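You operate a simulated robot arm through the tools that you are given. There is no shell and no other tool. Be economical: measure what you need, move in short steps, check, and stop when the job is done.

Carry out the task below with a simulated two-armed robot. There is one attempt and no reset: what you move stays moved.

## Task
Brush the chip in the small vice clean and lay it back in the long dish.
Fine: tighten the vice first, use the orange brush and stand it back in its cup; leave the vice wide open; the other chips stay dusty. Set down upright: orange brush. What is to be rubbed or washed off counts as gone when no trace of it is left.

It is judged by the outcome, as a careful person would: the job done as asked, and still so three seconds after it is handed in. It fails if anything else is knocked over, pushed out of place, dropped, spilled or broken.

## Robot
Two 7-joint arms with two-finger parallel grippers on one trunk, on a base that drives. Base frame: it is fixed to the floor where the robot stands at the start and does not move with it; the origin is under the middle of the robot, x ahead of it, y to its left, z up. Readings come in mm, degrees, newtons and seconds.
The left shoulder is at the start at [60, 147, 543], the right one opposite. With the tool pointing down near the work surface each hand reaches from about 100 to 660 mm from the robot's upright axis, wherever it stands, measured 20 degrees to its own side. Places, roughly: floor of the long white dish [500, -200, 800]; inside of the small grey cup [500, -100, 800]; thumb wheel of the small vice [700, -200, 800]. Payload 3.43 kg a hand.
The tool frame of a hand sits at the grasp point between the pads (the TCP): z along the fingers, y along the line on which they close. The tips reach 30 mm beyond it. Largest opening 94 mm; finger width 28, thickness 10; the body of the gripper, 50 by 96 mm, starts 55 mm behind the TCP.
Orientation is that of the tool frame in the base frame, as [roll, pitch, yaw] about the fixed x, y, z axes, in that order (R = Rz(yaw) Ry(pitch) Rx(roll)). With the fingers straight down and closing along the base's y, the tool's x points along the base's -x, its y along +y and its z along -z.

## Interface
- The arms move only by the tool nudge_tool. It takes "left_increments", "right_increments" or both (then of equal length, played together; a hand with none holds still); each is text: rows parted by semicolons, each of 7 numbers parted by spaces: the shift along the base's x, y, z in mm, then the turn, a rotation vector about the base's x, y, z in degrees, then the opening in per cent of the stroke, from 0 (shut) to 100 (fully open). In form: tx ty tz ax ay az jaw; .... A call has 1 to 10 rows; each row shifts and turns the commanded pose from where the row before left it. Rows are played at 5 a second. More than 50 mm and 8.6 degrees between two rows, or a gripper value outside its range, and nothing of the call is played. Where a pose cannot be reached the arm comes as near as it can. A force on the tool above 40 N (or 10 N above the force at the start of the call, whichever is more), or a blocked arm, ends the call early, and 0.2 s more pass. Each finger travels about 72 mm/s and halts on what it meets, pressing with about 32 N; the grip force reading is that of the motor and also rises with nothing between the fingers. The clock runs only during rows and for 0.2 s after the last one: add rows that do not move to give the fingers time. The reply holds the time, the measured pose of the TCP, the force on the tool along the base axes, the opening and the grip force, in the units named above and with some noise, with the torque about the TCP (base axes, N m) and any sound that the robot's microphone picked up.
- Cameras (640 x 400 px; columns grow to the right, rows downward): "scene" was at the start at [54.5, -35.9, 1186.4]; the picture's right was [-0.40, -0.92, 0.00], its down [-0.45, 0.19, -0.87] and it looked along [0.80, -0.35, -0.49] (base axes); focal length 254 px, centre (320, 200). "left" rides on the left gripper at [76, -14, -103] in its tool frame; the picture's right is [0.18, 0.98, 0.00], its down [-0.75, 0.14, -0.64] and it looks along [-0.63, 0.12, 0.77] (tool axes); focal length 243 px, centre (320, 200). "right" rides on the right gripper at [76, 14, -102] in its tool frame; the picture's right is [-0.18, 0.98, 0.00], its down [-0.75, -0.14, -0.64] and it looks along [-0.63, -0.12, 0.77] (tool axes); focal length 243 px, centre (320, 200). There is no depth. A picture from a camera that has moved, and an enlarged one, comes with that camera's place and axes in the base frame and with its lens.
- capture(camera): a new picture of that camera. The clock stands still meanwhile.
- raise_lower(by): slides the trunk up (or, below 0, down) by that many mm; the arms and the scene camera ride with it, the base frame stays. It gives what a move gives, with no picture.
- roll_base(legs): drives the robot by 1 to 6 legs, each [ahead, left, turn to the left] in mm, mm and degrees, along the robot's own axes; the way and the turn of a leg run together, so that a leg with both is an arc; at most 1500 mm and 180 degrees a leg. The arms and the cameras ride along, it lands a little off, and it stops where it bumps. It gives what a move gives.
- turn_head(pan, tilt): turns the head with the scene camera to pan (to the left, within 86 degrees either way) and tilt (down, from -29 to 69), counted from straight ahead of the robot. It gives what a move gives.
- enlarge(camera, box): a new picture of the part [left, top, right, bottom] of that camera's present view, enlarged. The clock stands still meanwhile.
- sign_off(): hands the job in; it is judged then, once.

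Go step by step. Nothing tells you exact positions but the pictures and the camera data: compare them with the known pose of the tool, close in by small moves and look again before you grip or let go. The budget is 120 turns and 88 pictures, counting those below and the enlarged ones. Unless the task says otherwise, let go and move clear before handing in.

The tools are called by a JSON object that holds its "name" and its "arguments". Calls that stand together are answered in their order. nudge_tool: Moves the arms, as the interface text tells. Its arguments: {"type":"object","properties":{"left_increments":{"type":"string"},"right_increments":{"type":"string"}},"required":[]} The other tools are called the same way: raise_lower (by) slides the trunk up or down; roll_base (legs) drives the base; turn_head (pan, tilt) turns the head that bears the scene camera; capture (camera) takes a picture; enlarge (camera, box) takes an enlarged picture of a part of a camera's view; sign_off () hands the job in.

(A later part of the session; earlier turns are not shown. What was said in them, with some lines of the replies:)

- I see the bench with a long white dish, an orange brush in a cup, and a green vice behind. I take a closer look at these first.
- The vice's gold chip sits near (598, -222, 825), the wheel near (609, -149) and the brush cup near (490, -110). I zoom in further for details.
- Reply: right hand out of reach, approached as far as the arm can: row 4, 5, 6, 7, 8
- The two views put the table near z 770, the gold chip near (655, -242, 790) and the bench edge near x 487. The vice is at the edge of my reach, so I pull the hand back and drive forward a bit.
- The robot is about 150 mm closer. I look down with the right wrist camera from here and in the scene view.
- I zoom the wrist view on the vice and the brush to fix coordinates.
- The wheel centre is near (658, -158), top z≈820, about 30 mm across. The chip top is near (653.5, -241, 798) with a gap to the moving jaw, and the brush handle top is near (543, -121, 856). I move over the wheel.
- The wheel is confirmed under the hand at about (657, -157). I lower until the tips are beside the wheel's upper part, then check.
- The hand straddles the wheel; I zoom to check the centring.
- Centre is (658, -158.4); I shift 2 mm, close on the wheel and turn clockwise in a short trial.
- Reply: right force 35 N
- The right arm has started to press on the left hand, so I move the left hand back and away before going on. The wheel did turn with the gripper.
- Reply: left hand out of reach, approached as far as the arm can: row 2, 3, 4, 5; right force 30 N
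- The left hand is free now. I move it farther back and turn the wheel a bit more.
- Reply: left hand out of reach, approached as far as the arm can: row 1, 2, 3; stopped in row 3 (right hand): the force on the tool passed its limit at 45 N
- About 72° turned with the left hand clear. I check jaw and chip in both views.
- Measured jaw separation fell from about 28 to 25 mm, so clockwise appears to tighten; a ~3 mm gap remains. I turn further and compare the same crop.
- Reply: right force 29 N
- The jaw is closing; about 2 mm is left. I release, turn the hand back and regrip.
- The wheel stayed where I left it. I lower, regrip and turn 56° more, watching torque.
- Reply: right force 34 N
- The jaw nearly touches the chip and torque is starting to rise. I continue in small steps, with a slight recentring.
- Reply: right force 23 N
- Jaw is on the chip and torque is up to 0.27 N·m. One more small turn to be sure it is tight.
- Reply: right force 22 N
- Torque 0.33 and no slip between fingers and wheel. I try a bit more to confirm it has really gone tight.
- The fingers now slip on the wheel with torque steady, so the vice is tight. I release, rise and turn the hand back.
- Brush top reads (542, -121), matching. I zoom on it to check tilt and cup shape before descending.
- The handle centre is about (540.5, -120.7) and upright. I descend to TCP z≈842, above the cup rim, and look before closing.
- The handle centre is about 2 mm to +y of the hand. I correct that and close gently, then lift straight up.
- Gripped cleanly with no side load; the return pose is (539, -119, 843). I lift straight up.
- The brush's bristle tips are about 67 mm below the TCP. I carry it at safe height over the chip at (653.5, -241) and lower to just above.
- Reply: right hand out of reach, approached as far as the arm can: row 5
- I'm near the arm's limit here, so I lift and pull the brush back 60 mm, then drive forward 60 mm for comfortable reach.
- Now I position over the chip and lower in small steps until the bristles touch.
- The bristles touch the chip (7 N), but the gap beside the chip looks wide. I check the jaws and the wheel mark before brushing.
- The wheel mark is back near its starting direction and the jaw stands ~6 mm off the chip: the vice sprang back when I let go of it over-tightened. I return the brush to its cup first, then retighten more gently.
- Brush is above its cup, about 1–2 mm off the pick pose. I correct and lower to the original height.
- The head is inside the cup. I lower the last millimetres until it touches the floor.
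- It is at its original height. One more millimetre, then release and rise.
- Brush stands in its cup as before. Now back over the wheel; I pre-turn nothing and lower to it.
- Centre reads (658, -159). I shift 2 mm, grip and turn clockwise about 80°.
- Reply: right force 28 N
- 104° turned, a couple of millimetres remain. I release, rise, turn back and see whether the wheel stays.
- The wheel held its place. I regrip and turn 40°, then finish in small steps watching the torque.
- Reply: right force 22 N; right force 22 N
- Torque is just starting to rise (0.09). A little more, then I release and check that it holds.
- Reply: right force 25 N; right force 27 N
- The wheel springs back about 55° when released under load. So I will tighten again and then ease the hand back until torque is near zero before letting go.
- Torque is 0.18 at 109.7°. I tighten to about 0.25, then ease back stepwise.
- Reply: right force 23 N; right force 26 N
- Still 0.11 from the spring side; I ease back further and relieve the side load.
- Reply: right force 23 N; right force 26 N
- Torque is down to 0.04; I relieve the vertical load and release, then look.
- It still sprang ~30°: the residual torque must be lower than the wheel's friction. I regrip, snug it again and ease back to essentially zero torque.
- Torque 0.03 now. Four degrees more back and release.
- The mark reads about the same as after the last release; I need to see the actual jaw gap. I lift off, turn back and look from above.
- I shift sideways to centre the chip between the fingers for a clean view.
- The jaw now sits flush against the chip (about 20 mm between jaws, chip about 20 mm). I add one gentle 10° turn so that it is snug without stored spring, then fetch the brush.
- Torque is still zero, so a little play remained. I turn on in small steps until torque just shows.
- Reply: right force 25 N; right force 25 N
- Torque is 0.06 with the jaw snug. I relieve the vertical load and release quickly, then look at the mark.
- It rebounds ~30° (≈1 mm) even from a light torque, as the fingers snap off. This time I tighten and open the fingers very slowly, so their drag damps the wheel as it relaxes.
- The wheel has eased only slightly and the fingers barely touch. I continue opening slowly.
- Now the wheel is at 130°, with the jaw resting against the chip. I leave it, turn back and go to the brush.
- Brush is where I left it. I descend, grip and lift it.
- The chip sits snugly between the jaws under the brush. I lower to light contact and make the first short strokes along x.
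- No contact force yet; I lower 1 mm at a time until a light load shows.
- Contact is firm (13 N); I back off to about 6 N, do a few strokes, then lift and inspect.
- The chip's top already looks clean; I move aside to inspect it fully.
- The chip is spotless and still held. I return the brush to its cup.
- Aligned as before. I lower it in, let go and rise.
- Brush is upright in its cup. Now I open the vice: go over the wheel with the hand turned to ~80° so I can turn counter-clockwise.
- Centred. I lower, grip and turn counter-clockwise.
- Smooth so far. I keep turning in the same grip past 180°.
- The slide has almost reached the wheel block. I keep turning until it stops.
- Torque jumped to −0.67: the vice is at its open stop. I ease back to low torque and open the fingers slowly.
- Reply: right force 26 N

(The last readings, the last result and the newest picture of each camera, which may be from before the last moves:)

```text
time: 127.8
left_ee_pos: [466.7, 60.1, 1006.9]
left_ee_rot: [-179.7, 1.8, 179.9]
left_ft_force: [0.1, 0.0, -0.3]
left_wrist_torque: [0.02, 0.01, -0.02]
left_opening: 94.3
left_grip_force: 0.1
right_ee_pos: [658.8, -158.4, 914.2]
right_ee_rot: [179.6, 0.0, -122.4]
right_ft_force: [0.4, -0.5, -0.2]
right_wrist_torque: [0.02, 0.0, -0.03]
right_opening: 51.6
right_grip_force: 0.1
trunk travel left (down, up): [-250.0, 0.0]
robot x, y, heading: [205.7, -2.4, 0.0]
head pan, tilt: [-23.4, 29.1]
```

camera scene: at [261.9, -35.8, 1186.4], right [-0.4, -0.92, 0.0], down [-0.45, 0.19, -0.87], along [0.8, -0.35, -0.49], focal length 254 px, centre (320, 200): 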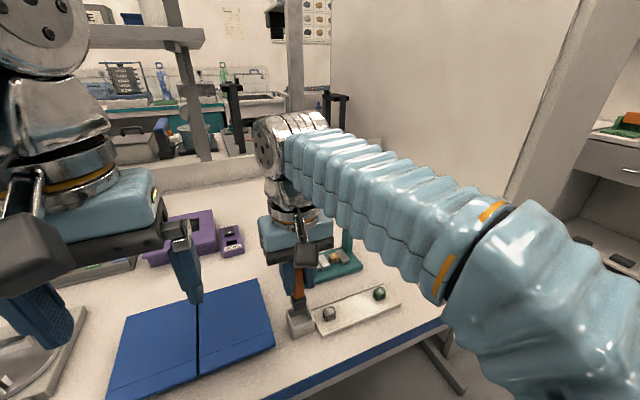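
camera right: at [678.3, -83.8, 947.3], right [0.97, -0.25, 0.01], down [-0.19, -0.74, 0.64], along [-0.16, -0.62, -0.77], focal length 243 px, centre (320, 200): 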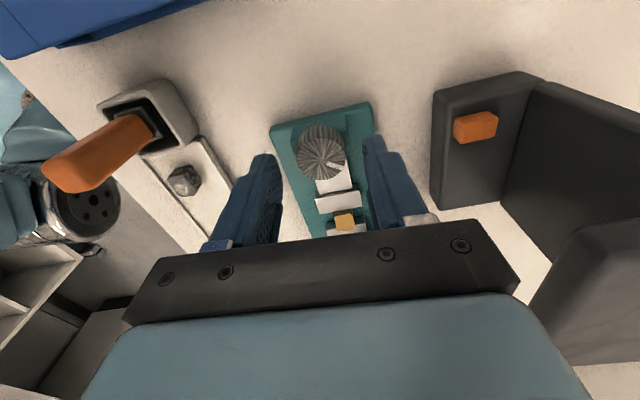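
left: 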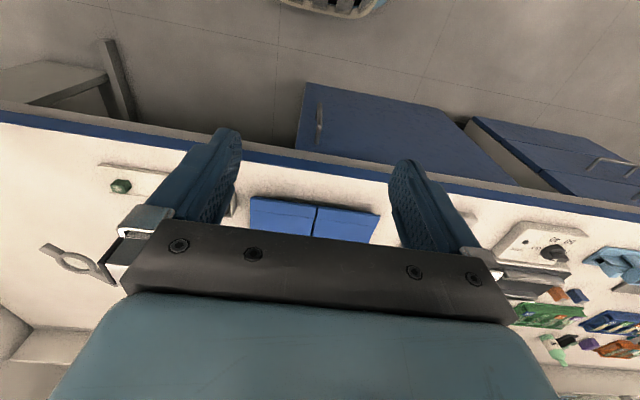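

The vice is open. The chip stands about 5 mm proud of the jaws, so I will grip it along x with the fingertips just above the jaw tops. I turn the hand to 90° yaw and move over the chip.

{"name": "nudge_tool", "arguments": {"right_increments": "0 0 0 0 0 -8.5 55; 0 0 0 0 0 -8.5 55; 0 0 0 0 0 -8.5 55; 0 0 0 0 0 -8.5 55; 0 0 0 0 0 -8.5 55; 0 0 0 0 0 -8.5 55; 0 0 0 0 0 -8.5 55; 0 0 0 0 0 -8.5 55; 0 0 0 0 0 -8.5 55; 0 0 0 0 0 -8.5 55"}}

{"name": "nudge_tool", "arguments": {"right_increments": "0 0 0 0 0 -8.5 55; 0 -20 0 0 0 -8.5 55; 0 -20 0 0 0 -8.5 55; 0 -20 0 0 0 -8.5 55; -5 -22 0 0 0 -8.5 55; 0 0 0 0 0 -8.5 55; 0 0 0 0 0 -8.5 55; 0 0 0 0 0 -3 55; 0 0 -20 0 0 0 55; 0 0 0 0 0 0 55"}}

{"name": "capture", "arguments": {"camera": "right"}}

```text
time: 130.0
left_ee_pos: [467.5, 58.2, 1007.1]
left_ee_rot: [-179.9, 1.7, 179.9]
left_ft_force: [0.0, 0.7, -0.8]
left_wrist_torque: [0.0, 0.02, 0.0]
left_opening: 94.1
left_grip_force: 0.0
right_ee_pos: [660.4, -158.2, 915.9]
right_ee_rot: [179.8, 0.1, 152.6]
right_ft_force: [-0.7, 0.3, 0.2]
right_wrist_torque: [0.02, 0.0, 0.02]
right_opening: 51.6
right_grip_force: 0.1
trunk travel left (down, up): [-250.0, 0.0]
robot x, y, heading: [208.0, -2.8, 0.0]
head pan, tilt: [-23.4, 29.1]
```

```text
time: 132.2
left_ee_pos: [467.3, 58.4, 1007.1]
left_ee_rot: [-179.8, 1.8, 179.8]
left_ft_force: [-0.1, -0.5, 0.1]
left_wrist_torque: [0.04, -0.01, -0.01]
left_opening: 93.9
left_grip_force: 0.1
right_ee_pos: [656.7, -240.2, 894.0]
right_ee_rot: [179.7, 0.2, 90.2]
right_ft_force: [0.1, -0.1, 0.6]
right_wrist_torque: [-0.01, 0.0, -0.02]
right_opening: 51.7
right_grip_force: 0.1
trunk travel left (down, up): [-250.0, 0.0]
robot x, y, heading: [207.0, -1.4, 0.0]
head pan, tilt: [-23.4, 29.1]
```

```text
15 pictures are left
camera right: at [669.4, -164.1, 995.6], right [0.98, -0.18, 0.01], down [-0.14, -0.75, 0.64], along [-0.11, -0.63, -0.77], focal length 243 px, centre (320, 200)
```

right: 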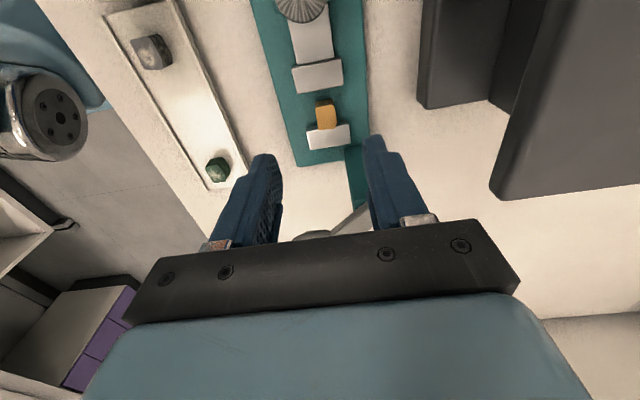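

The chip is visible between the jaws. I zoom in for an exact position.

{"name": "enlarge", "arguments": {"camera": "right", "box": [260, 50, 400, 170]}}

```text
3.33 times, centred on (330, 110) of right
camera zoom: at [669.4, -164.1, 995.6], right [0.98, -0.18, 0.01], down [-0.14, -0.75, 0.64], along [-0.11, -0.63, -0.77], focal length 809 px, centre (287, 500)
```

zoom: 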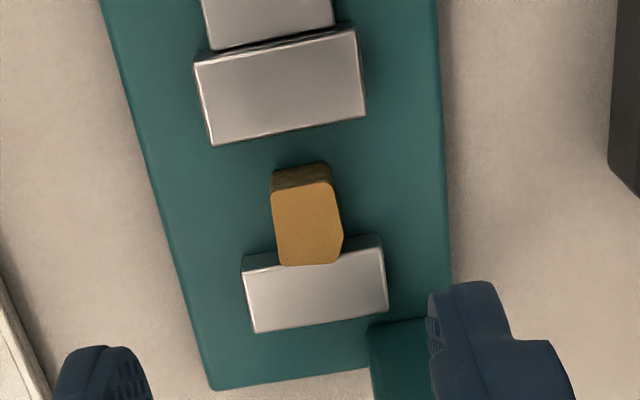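

The chip is about 5 mm further +x than the hand centre, roughly 15 by 18 mm, and stands ~4.5 mm above the jaws. I shift and lower with a narrower opening.

{"name": "nudge_tool", "arguments": {"right_increments": "5 0 -20 0 0 0 33; 0 0 -20 0 0 0 33; 0 0 -15 0 0 0 33; 0 0 -5 0 0 0 33; 0 0 0 0 0 0 33; 0 0 0 0 0 0 33"}}

{"name": "enlarge", "arguments": {"camera": "right", "box": [250, 90, 390, 210]}}

```text
time: 133.6
left_ee_pos: [468.1, 58.8, 1008.2]
left_ee_rot: [-179.8, 1.8, 179.9]
left_ft_force: [0.7, 1.3, 0.2]
left_wrist_torque: [0.02, -0.02, 0.01]
left_opening: 93.9
left_grip_force: 0.0
right_ee_pos: [659.8, -239.2, 835.1]
right_ee_rot: [179.7, 0.0, 90.2]
right_ft_force: [0.3, 0.4, 0.4]
right_wrist_torque: [-0.06, -0.01, 0.03]
right_opening: 31.0
right_grip_force: 0.2
trunk travel left (down, up): [-250.0, 0.0]
robot x, y, heading: [208.2, -2.6, -0.0]
head pan, tilt: [-23.4, 29.1]
```

```text
3.33 times, centred on (320, 150) of right
camera zoom: at [674.2, -164.0, 937.0], right [0.98, -0.18, 0.01], down [-0.14, -0.75, 0.64], along [-0.11, -0.63, -0.77], focal length 809 px, centre (320, 367)
```

zoom: 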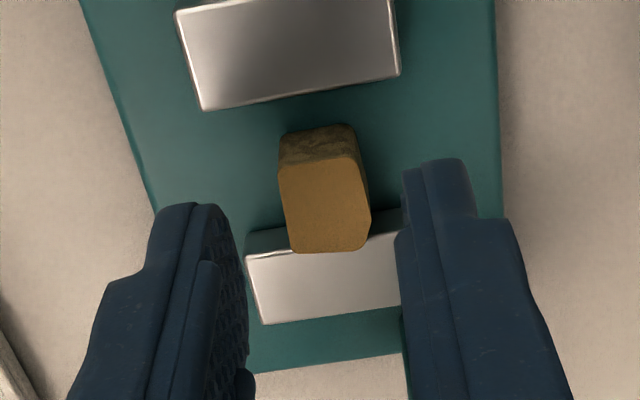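

Centred in x. The jaw gap (≈ -250 to -219) just admits a finger's width, so I shift to its middle and lower a few millimetres further, watching for contact.

{"name": "nudge_tool", "arguments": {"right_increments": "0 5.5 -4 0 0 0 33; 0 0 -3 0 0 0 33; 0 0 0 0 0 0 33"}}

{"name": "nudge_tool", "arguments": {"right_increments": "0 0 -2 0 0 0 33; 0 0 -2 0 0 0 33; 0 0 0 0 0 0 33"}}

{"name": "enlarge", "arguments": {"camera": "right", "box": [250, 90, 390, 210]}}

```text
time: 134.4
left_ee_pos: [468.7, 57.6, 1006.2]
left_ee_rot: [-179.8, 1.8, 179.9]
left_ft_force: [-1.1, 0.3, -0.1]
left_wrist_torque: [-0.03, 0.0, 0.05]
left_opening: 93.6
left_grip_force: 0.1
right_ee_pos: [659.0, -234.4, 829.0]
right_ee_rot: [179.8, 0.1, 90.3]
right_ft_force: [0.4, -0.2, 0.0]
right_wrist_torque: [-0.01, 0.03, -0.01]
right_opening: 31.1
right_grip_force: 0.0
trunk travel left (down, up): [-250.0, 0.0]
robot x, y, heading: [206.2, -2.0, -0.0]
head pan, tilt: [-23.4, 29.1]
```

```text
time: 135.2
left_ee_pos: [468.6, 58.0, 1006.8]
left_ee_rot: [-179.8, 1.8, 179.9]
left_ft_force: [-0.1, -0.3, -0.6]
left_wrist_torque: [-0.02, 0.01, -0.03]
left_opening: 94.1
left_grip_force: 0.0
right_ee_pos: [659.5, -234.7, 825.2]
right_ee_rot: [179.6, 0.1, 90.2]
right_ft_force: [0.5, -0.5, 0.2]
right_wrist_torque: [-0.01, 0.0, 0.0]
right_opening: 31.1
right_grip_force: 0.1
trunk travel left (down, up): [-250.0, 0.0]
robot x, y, heading: [207.9, -2.3, 0.1]
head pan, tilt: [-23.4, 29.1]
```

```text
3.33 times, centred on (320, 150) of right
camera zoom: at [673.8, -158.9, 926.1], right [0.98, -0.18, 0.01], down [-0.14, -0.75, 0.64], along [-0.11, -0.63, -0.77], focal length 809 px, centre (320, 367)
```

zoom: 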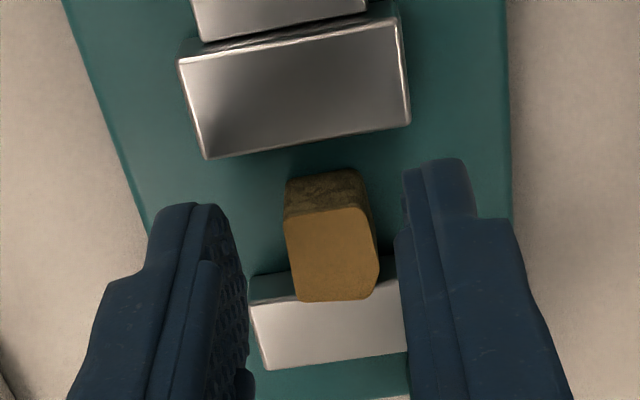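

No contact and well placed. I go 2 mm lower, close gently and lift.

{"name": "nudge_tool", "arguments": {"right_increments": "0 0 -2 0 0 0 33; 0 0 0 0 0 0 33; 0 0 0 0 0 0 22; 0 0 0 0 0 0 15; 0 0 0 0 0 0 0; 0 0 0 0 0 0 0; 0 0 0 0 0 0 0"}}

{"name": "nudge_tool", "arguments": {"right_increments": "0 0 8 0 0 0 0; 0 0 20 0 0 0 0; 0 0 30 0 0 0 0; 0 0 0 0 0 0 0"}}

{"name": "enlarge", "arguments": {"camera": "right", "box": [230, 60, 410, 210]}}

```text
time: 136.8
left_ee_pos: [468.9, 59.5, 1007.3]
left_ee_rot: [-179.8, 1.8, 179.9]
left_ft_force: [0.2, 0.4, 0.4]
left_wrist_torque: [0.02, -0.01, -0.01]
left_opening: 94.6
left_grip_force: 0.1
right_ee_pos: [659.5, -235.0, 823.5]
right_ee_rot: [179.7, 0.2, 90.1]
right_ft_force: [-0.8, 0.8, 0.2]
right_wrist_torque: [0.0, -0.04, -0.02]
right_opening: 0.0
right_grip_force: 32.0
trunk travel left (down, up): [-250.0, 0.0]
robot x, y, heading: [205.2, -5.3, -0.0]
head pan, tilt: [-23.4, 29.1]
```

```text
time: 137.8
left_ee_pos: [467.8, 59.7, 1007.8]
left_ee_rot: [-179.8, 1.9, 179.9]
left_ft_force: [-0.4, -1.4, 0.5]
left_wrist_torque: [0.01, -0.03, 0.01]
left_opening: 94.0
left_grip_force: 0.1
right_ee_pos: [660.5, -234.3, 880.1]
right_ee_rot: [179.7, 0.2, 90.3]
right_ft_force: [0.6, -0.3, -0.6]
right_wrist_torque: [-0.01, 0.01, -0.01]
right_opening: 0.0
right_grip_force: 32.1
trunk travel left (down, up): [-250.0, 0.0]
robot x, y, heading: [205.9, 2.4, 0.0]
head pan, tilt: [-23.4, 29.1]
```

```text
2.67 times, centred on (320, 135) of right
camera zoom: at [674.8, -158.5, 982.0], right [0.98, -0.18, 0.01], down [-0.14, -0.75, 0.64], along [-0.11, -0.63, -0.77], focal length 647 px, centre (320, 373)
```

zoom: 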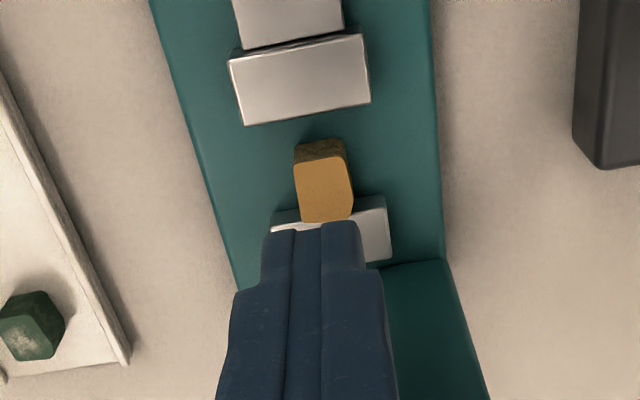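

The fingers closed above the chip: recomputed from four views, its top is at z≈790 and y≈-243, lower than I assumed. I reopen, correct the position and go deeper in small steps.

{"name": "nudge_tool", "arguments": {"right_increments": "0 0 0 0 0 0 33; 1.5 -5.3 0 0 0 0 33; 0 0 -25 0 0 0 33; 0 0 -25 0 0 0 33; 0 0 -6 0 0 0 33; 0 0 0 0 0 0 33"}}

{"name": "nudge_tool", "arguments": {"right_increments": "0 0 -2 0 0 0 33; 0 0 -2 0 0 0 33; 0 0 -1.5 0 0 0 33; 0 0 0 0 0 0 33"}}

{"name": "nudge_tool", "arguments": {"right_increments": "0 0 -1.5 0 0 0 33; 0 0 -1.5 0 0 0 33; 0 0 0 0 0 0 33"}}

```text
time: 139.2
left_ee_pos: [468.5, 60.4, 1007.5]
left_ee_rot: [-179.9, 1.8, 179.9]
left_ft_force: [0.4, 0.7, 0.4]
left_wrist_torque: [0.03, -0.03, 0.0]
left_opening: 94.0
left_grip_force: 0.0
right_ee_pos: [661.5, -239.5, 826.1]
right_ee_rot: [179.7, 0.1, 90.2]
right_ft_force: [0.0, 0.1, 0.5]
right_wrist_torque: [-0.02, -0.02, 0.0]
right_opening: 31.2
right_grip_force: 0.1
trunk travel left (down, up): [-250.0, 0.0]
robot x, y, heading: [211.1, -0.0, -0.1]
head pan, tilt: [-23.4, 29.1]
```

```text
time: 140.2
left_ee_pos: [467.3, 59.9, 1006.8]
left_ee_rot: [-179.8, 1.8, 179.8]
left_ft_force: [0.0, 0.3, -0.6]
left_wrist_torque: [0.02, -0.02, -0.03]
left_opening: 94.0
left_grip_force: 0.1
right_ee_pos: [661.7, -239.7, 819.7]
right_ee_rot: [179.7, 0.1, 90.2]
right_ft_force: [-0.6, -0.4, 0.0]
right_wrist_torque: [-0.01, 0.01, 0.02]
right_opening: 31.0
right_grip_force: 0.0
trunk travel left (down, up): [-250.0, 0.0]
robot x, y, heading: [206.1, -1.7, 0.0]
head pan, tilt: [-23.4, 29.1]
```

```text
time: 141.0
left_ee_pos: [467.6, 58.3, 1006.3]
left_ee_rot: [-179.7, 1.8, 179.9]
left_ft_force: [0.3, 0.6, -1.0]
left_wrist_torque: [-0.03, -0.02, 0.03]
left_opening: 94.4
left_grip_force: 0.1
right_ee_pos: [660.4, -239.4, 817.2]
right_ee_rot: [179.8, 0.1, 90.2]
right_ft_force: [0.0, 0.3, 0.7]
right_wrist_torque: [0.02, -0.01, 0.05]
right_opening: 31.0
right_grip_force: 0.0
trunk travel left (down, up): [-250.0, 0.0]
robot x, y, heading: [208.9, -1.1, 0.1]
head pan, tilt: [-23.4, 29.1]
```

No contact yet; I look once to judge heights against the jaws.

{"name": "enlarge", "arguments": {"camera": "right", "box": [250, 90, 390, 210]}}

```text
3.33 times, centred on (320, 150) of right
camera zoom: at [675.5, -163.9, 918.0], right [0.98, -0.18, 0.01], down [-0.14, -0.75, 0.64], along [-0.11, -0.63, -0.77], focal length 809 px, centre (320, 367)
```

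zoom: 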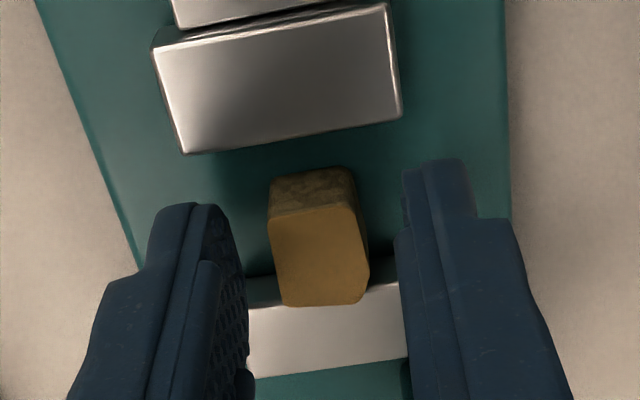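

Tips should now be ~6 mm below the chip's top. I shift 2.5 mm to the middle of the jaw gap and close.

{"name": "nudge_tool", "arguments": {"right_increments": "0 2.5 0 0 0 0 33; 0 0 0 0 0 0 33; 0 0 0 0 0 0 25; 0 0 0 0 0 0 20; 0 0 0 0 0 0 12; 0 0 0 0 0 0 8; 0 0 0 0 0 0 8"}}

```text
time: 142.6
left_ee_pos: [469.0, 58.4, 1006.8]
left_ee_rot: [-179.8, 1.7, 179.8]
left_ft_force: [-0.5, -0.3, 0.6]
left_wrist_torque: [0.01, 0.0, 0.03]
left_opening: 94.0
left_grip_force: 0.1
right_ee_pos: [661.1, -237.7, 817.8]
right_ee_rot: [179.7, 0.2, 90.3]
right_ft_force: [-0.3, -0.4, 0.0]
right_wrist_torque: [-0.01, 0.03, -0.01]
right_opening: 15.9
right_grip_force: 31.5
trunk travel left (down, up): [-250.0, 0.0]
robot x, y, heading: [206.5, -2.8, -0.1]
head pan, tilt: [-23.4, 29.1]
```

Holding something 15.9 mm wide: the chip. I tighten the grip and lift.

{"name": "nudge_tool", "arguments": {"right_increments": "0 0 0 0 0 0 0; 0 0 0 0 0 0 0; 0 0 5 0 0 0 0; 0 0 10 0 0 0 0; 0 0 25 0 0 0 0; 0 0 30 0 0 0 0; 0 0 0 0 0 0 0"}}

{"name": "capture", "arguments": {"camera": "right"}}

```text
time: 144.2
left_ee_pos: [467.4, 59.4, 1007.3]
left_ee_rot: [-179.9, 1.8, 179.8]
left_ft_force: [0.5, 0.2, 0.0]
left_wrist_torque: [-0.02, 0.01, -0.03]
left_opening: 93.9
left_grip_force: 0.1
right_ee_pos: [659.6, -236.7, 887.0]
right_ee_rot: [179.7, 0.1, 90.2]
right_ft_force: [0.6, 0.5, -0.5]
right_wrist_torque: [-0.03, -0.04, 0.01]
right_opening: 16.0
right_grip_force: 31.7
trunk travel left (down, up): [-250.0, 0.0]
robot x, y, heading: [207.4, 0.1, 0.0]
head pan, tilt: [-23.4, 29.1]
```

```text
9 pictures are left
camera right: at [673.9, -161.1, 988.9], right [0.98, -0.18, 0.01], down [-0.14, -0.75, 0.64], along [-0.11, -0.63, -0.77], focal length 243 px, centre (320, 200)
```

right: 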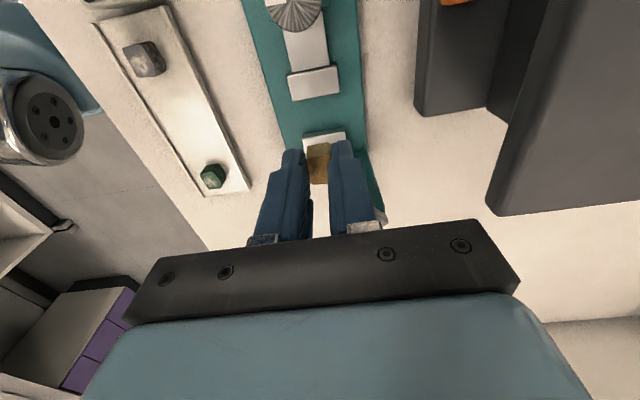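

The chip is held. Free spot in the dish: midway between grey (533, -172) and green (533, -279), i.e. (534, -225). I carry it over, then look.

{"name": "nudge_tool", "arguments": {"right_increments": "-31 4 0 0 0 0 0; -32 4 0 0 0 0 0; -32 4 0 0 0 0 0; -31 4.5 0 0 0 0 0; 0 0 -25 0 0 0 0; 0 0 -20 0 0 0 0; 0 0 0 0 0 0 0"}}

{"name": "capture", "arguments": {"camera": "right"}}

```text
time: 145.8
left_ee_pos: [467.9, 59.3, 1006.6]
left_ee_rot: [-179.9, 1.8, 179.8]
left_ft_force: [0.3, 0.1, -0.6]
left_wrist_torque: [0.01, 0.02, -0.04]
left_opening: 94.0
left_grip_force: 0.1
right_ee_pos: [536.0, -220.8, 841.3]
right_ee_rot: [179.7, 0.1, 90.2]
right_ft_force: [0.5, 0.0, -0.1]
right_wrist_torque: [0.0, 0.02, 0.03]
right_opening: 15.7
right_grip_force: 32.0
trunk travel left (down, up): [-250.0, 0.0]
robot x, y, heading: [204.1, 0.5, -0.1]
head pan, tilt: [-23.4, 29.1]
```

```text
8 pictures are left
camera right: at [549.7, -145.4, 942.3], right [0.98, -0.18, 0.01], down [-0.14, -0.75, 0.64], along [-0.11, -0.63, -0.77], focal length 243 px, centre (320, 200)
```

right: 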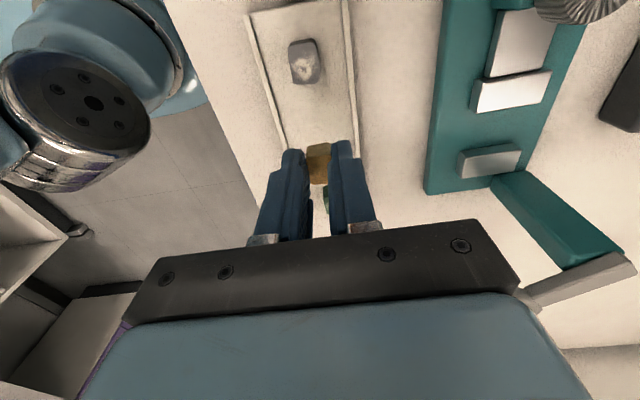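

The chip is centred over the dish. I lower toward the floor, then step until it touches.

{"name": "nudge_tool", "arguments": {"right_increments": "-1 0 -15 0 0 0 0; 0 0 -8 0 0 0 0; 0 0 0 0 0 0 0"}}

{"name": "nudge_tool", "arguments": {"right_increments": "0 0 -1.5 0 0 0 0; 0 0 -1.5 0 0 0 0; 0 0 0 0 0 0 0"}}

{"name": "nudge_tool", "arguments": {"right_increments": "0 0 -1.5 0 0 0 0; 0 0 0 0 0 0 0"}}

```text
time: 146.6
left_ee_pos: [468.8, 58.4, 1008.2]
left_ee_rot: [-179.8, 1.9, 179.9]
left_ft_force: [-0.6, 1.4, -0.2]
left_wrist_torque: [0.02, -0.01, -0.01]
left_opening: 93.8
left_grip_force: 0.1
right_ee_pos: [535.5, -220.4, 819.3]
right_ee_rot: [179.7, 0.1, 90.2]
right_ft_force: [0.4, 0.0, -0.5]
right_wrist_torque: [-0.03, 0.0, -0.01]
right_opening: 16.0
right_grip_force: 32.1
trunk travel left (down, up): [-250.0, 0.0]
robot x, y, heading: [206.3, 1.2, -0.2]
head pan, tilt: [-23.4, 29.1]
```

```text
time: 147.4
left_ee_pos: [467.1, 59.5, 1007.4]
left_ee_rot: [-179.8, 1.8, 179.9]
left_ft_force: [-0.3, 0.8, 0.7]
left_wrist_torque: [0.01, 0.01, -0.02]
left_opening: 94.1
left_grip_force: 0.1
right_ee_pos: [534.3, -221.8, 815.6]
right_ee_rot: [179.7, 0.2, 90.2]
right_ft_force: [0.0, -0.3, -0.4]
right_wrist_torque: [0.03, 0.01, -0.01]
right_opening: 16.0
right_grip_force: 32.0
trunk travel left (down, up): [-250.0, 0.0]
robot x, y, heading: [208.5, -2.8, 0.2]
head pan, tilt: [-23.4, 29.1]
```

```text
time: 148.0
left_ee_pos: [466.9, 57.9, 1007.5]
left_ee_rot: [-179.7, 1.7, 179.9]
left_ft_force: [-0.4, 0.0, -0.3]
left_wrist_torque: [0.02, 0.0, -0.04]
left_opening: 93.8
left_grip_force: 0.0
right_ee_pos: [533.4, -222.2, 813.8]
right_ee_rot: [179.6, 0.2, 90.2]
right_ft_force: [0.4, -0.2, -0.4]
right_wrist_torque: [0.0, 0.0, 0.01]
right_opening: 16.2
right_grip_force: 31.8
trunk travel left (down, up): [-250.0, 0.0]
robot x, y, heading: [206.9, -3.3, -0.1]
head pan, tilt: [-23.4, 29.1]
```

{"name": "nudge_tool", "arguments": {"right_increments": "0 0 -1.5 0 0 0 0; 0 0 0 0 0 0 0"}}

{"name": "nudge_tool", "arguments": {"right_increments": "0 0 -1.5 0 0 0 0; 0 0 0 0 0 0 0"}}

{"name": "nudge_tool", "arguments": {"right_increments": "0 0 -1.5 0 0 0 0; 0 0 0 0 0 0 0"}}

```text
time: 148.6
left_ee_pos: [468.2, 60.1, 1007.9]
left_ee_rot: [-179.8, 1.8, 179.9]
left_ft_force: [0.2, -0.1, 0.2]
left_wrist_torque: [-0.01, -0.02, 0.03]
left_opening: 94.1
left_grip_force: 0.1
right_ee_pos: [534.4, -220.6, 813.3]
right_ee_rot: [179.8, 0.1, 90.3]
right_ft_force: [0.9, -0.4, 0.1]
right_wrist_torque: [-0.02, -0.05, 0.02]
right_opening: 16.1
right_grip_force: 31.9
trunk travel left (down, up): [-250.0, 0.0]
robot x, y, heading: [207.7, -3.7, -0.1]
head pan, tilt: [-23.4, 29.1]
```

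```text
time: 149.2
left_ee_pos: [468.7, 59.2, 1006.1]
left_ee_rot: [-179.8, 1.8, 179.9]
left_ft_force: [-0.3, -0.5, 0.4]
left_wrist_torque: [0.01, 0.0, 0.01]
left_opening: 94.0
left_grip_force: 0.1
right_ee_pos: [535.3, -222.2, 811.1]
right_ee_rot: [179.8, 0.0, 90.1]
right_ft_force: [-0.1, -0.4, -0.1]
right_wrist_torque: [-0.01, 0.0, -0.05]
right_opening: 15.8
right_grip_force: 31.8
trunk travel left (down, up): [-250.0, 0.0]
robot x, y, heading: [208.7, 1.7, -0.1]
head pan, tilt: [-23.4, 29.1]
```

```text
time: 149.8
left_ee_pos: [468.3, 58.4, 1007.7]
left_ee_rot: [-179.8, 1.8, 180.0]
left_ft_force: [-0.8, -0.5, -0.5]
left_wrist_torque: [-0.02, 0.0, -0.02]
left_opening: 94.1
left_grip_force: 0.1
right_ee_pos: [533.2, -221.6, 810.9]
right_ee_rot: [179.7, 0.2, 90.2]
right_ft_force: [0.0, -0.7, 3.6]
right_wrist_torque: [-0.02, 0.03, 0.03]
right_opening: 16.1
right_grip_force: 32.0
trunk travel left (down, up): [-250.0, 0.0]
robot x, y, heading: [210.0, 3.5, 0.1]
head pan, tilt: [-23.4, 29.1]
```

Contact (3.6 N). I open slightly, within the dish rails, and rise straight up.

{"name": "nudge_tool", "arguments": {"right_increments": "0 0 0.5 0 0 0 0; 0 0 0 0 0 0 18; 0 0 0 0 0 0 22; 0 0 0 0 0 0 26; 0 0 0 0 0 0 26; 0 0 10 0 0 0 26; 0 0 25 0 0 0 26; 0 0 30 0 0 0 26; 0 0 30 0 0 0 26; 0 0 0 0 0 0 26"}}

{"name": "capture", "arguments": {"camera": "right"}}

```text
time: 152.0
left_ee_pos: [467.0, 59.0, 1008.0]
left_ee_rot: [-179.8, 1.9, 179.9]
left_ft_force: [-0.8, -0.8, 0.7]
left_wrist_torque: [-0.03, 0.01, 0.0]
left_opening: 93.9
left_grip_force: 0.0
right_ee_pos: [535.4, -220.1, 905.1]
right_ee_rot: [179.7, 0.1, 90.1]
right_ft_force: [-0.1, -0.6, 0.8]
right_wrist_torque: [0.0, -0.02, 0.02]
right_opening: 24.4
right_grip_force: 0.1
trunk travel left (down, up): [-250.0, 0.0]
robot x, y, heading: [206.6, 0.1, -0.1]
head pan, tilt: [-23.4, 29.1]
```

```text
7 pictures are left
camera right: at [548.4, -145.6, 1006.4], right [0.98, -0.18, 0.01], down [-0.14, -0.75, 0.64], along [-0.11, -0.63, -0.77], focal length 243 px, centre (320, 200)
```

right: 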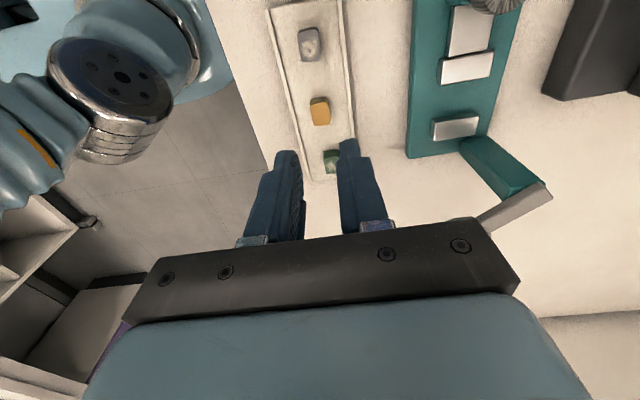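

The chip lies in the dish between the others. I pull the hand clear and take a final look.

{"name": "nudge_tool", "arguments": {"right_increments": "0 0 20 0 0 0 26; -30 -20 0 0 0 0 26; -30 -20 0 0 0 0 26; -30 -20 0 0 0 0 26; 0 0 0 0 0 0 26"}}

{"name": "enlarge", "arguments": {"camera": "scene", "box": [260, 210, 420, 350]}}

```text
time: 153.2
left_ee_pos: [468.3, 58.8, 1007.0]
left_ee_rot: [-179.8, 1.8, 179.9]
left_ft_force: [-0.2, 0.6, 0.1]
left_wrist_torque: [0.02, -0.02, -0.01]
left_opening: 93.9
left_grip_force: 0.0
right_ee_pos: [443.0, -283.9, 925.6]
right_ee_rot: [179.7, 0.1, 90.2]
right_ft_force: [0.6, -0.6, 1.0]
right_wrist_torque: [-0.01, -0.02, -0.01]
right_opening: 24.5
right_grip_force: 0.1
trunk travel left (down, up): [-250.0, 0.0]
robot x, y, heading: [206.5, -1.1, 0.1]
head pan, tilt: [-23.4, 29.1]
```

```text
2.86 times, centred on (340, 280) of scene
camera zoom: at [261.7, -35.8, 1186.4], right [-0.4, -0.92, 0.0], down [-0.45, 0.19, -0.87], along [0.8, -0.35, -0.49], focal length 727 px, centre (263, -29)
```

zoom: 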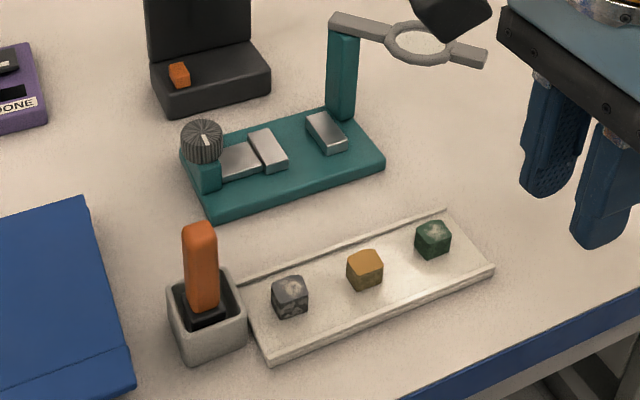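

Everything looks in place; one close check of the chip and vice.

{"name": "enlarge", "arguments": {"camera": "scene", "box": [320, 280, 420, 330]}}

{"name": "enlarge", "arguments": {"camera": "scene", "box": [315, 240, 395, 290]}}

```text
6.40 times, centred on (370, 305) of scene
camera zoom: at [261.7, -35.8, 1186.4], right [-0.4, -0.92, 0.0], down [-0.45, 0.19, -0.87], along [0.8, -0.35, -0.49], focal length 1628 px, centre (0, -472)
```

zoom: 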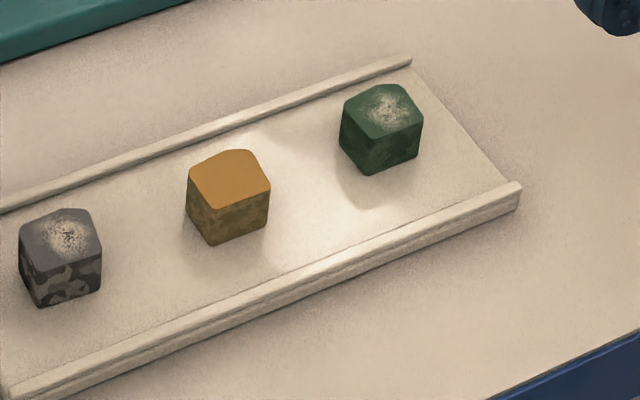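

```text
8.00 times, centred on (355, 265) of scene
camera zoom: at [261.7, -35.8, 1186.4], right [-0.4, -0.92, 0.0], down [-0.45, 0.19, -0.87], along [0.8, -0.35, -0.49], focal length 2035 px, centre (40, -320)
```

zoom: 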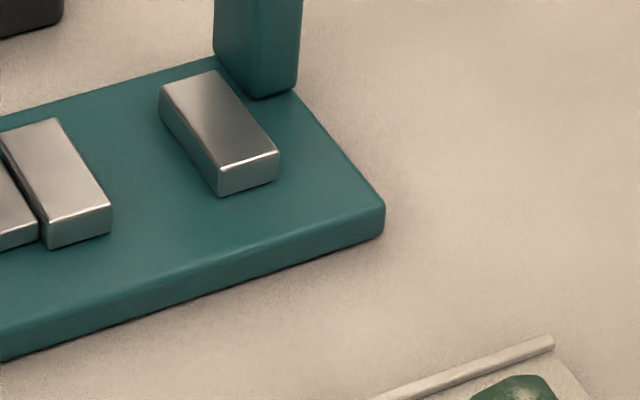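

The gold chip is clean and lies in the dish, the other two chips are still dusty, the brush stands in its cup and the vice is wide open. I hand the job in.

{"name": "sign_off", "arguments": {}}

```text
The job is handed in.
```

The gold chip is brushed clean and back in the long dish. The orange brush stands upright in its cup, the vice is wide open, and the grey and green chips are still dusty.

The vice was snug rather than hard-tight while I brushed. Its wheel sprang back each time I released it under load. The chip stayed put under the brush.
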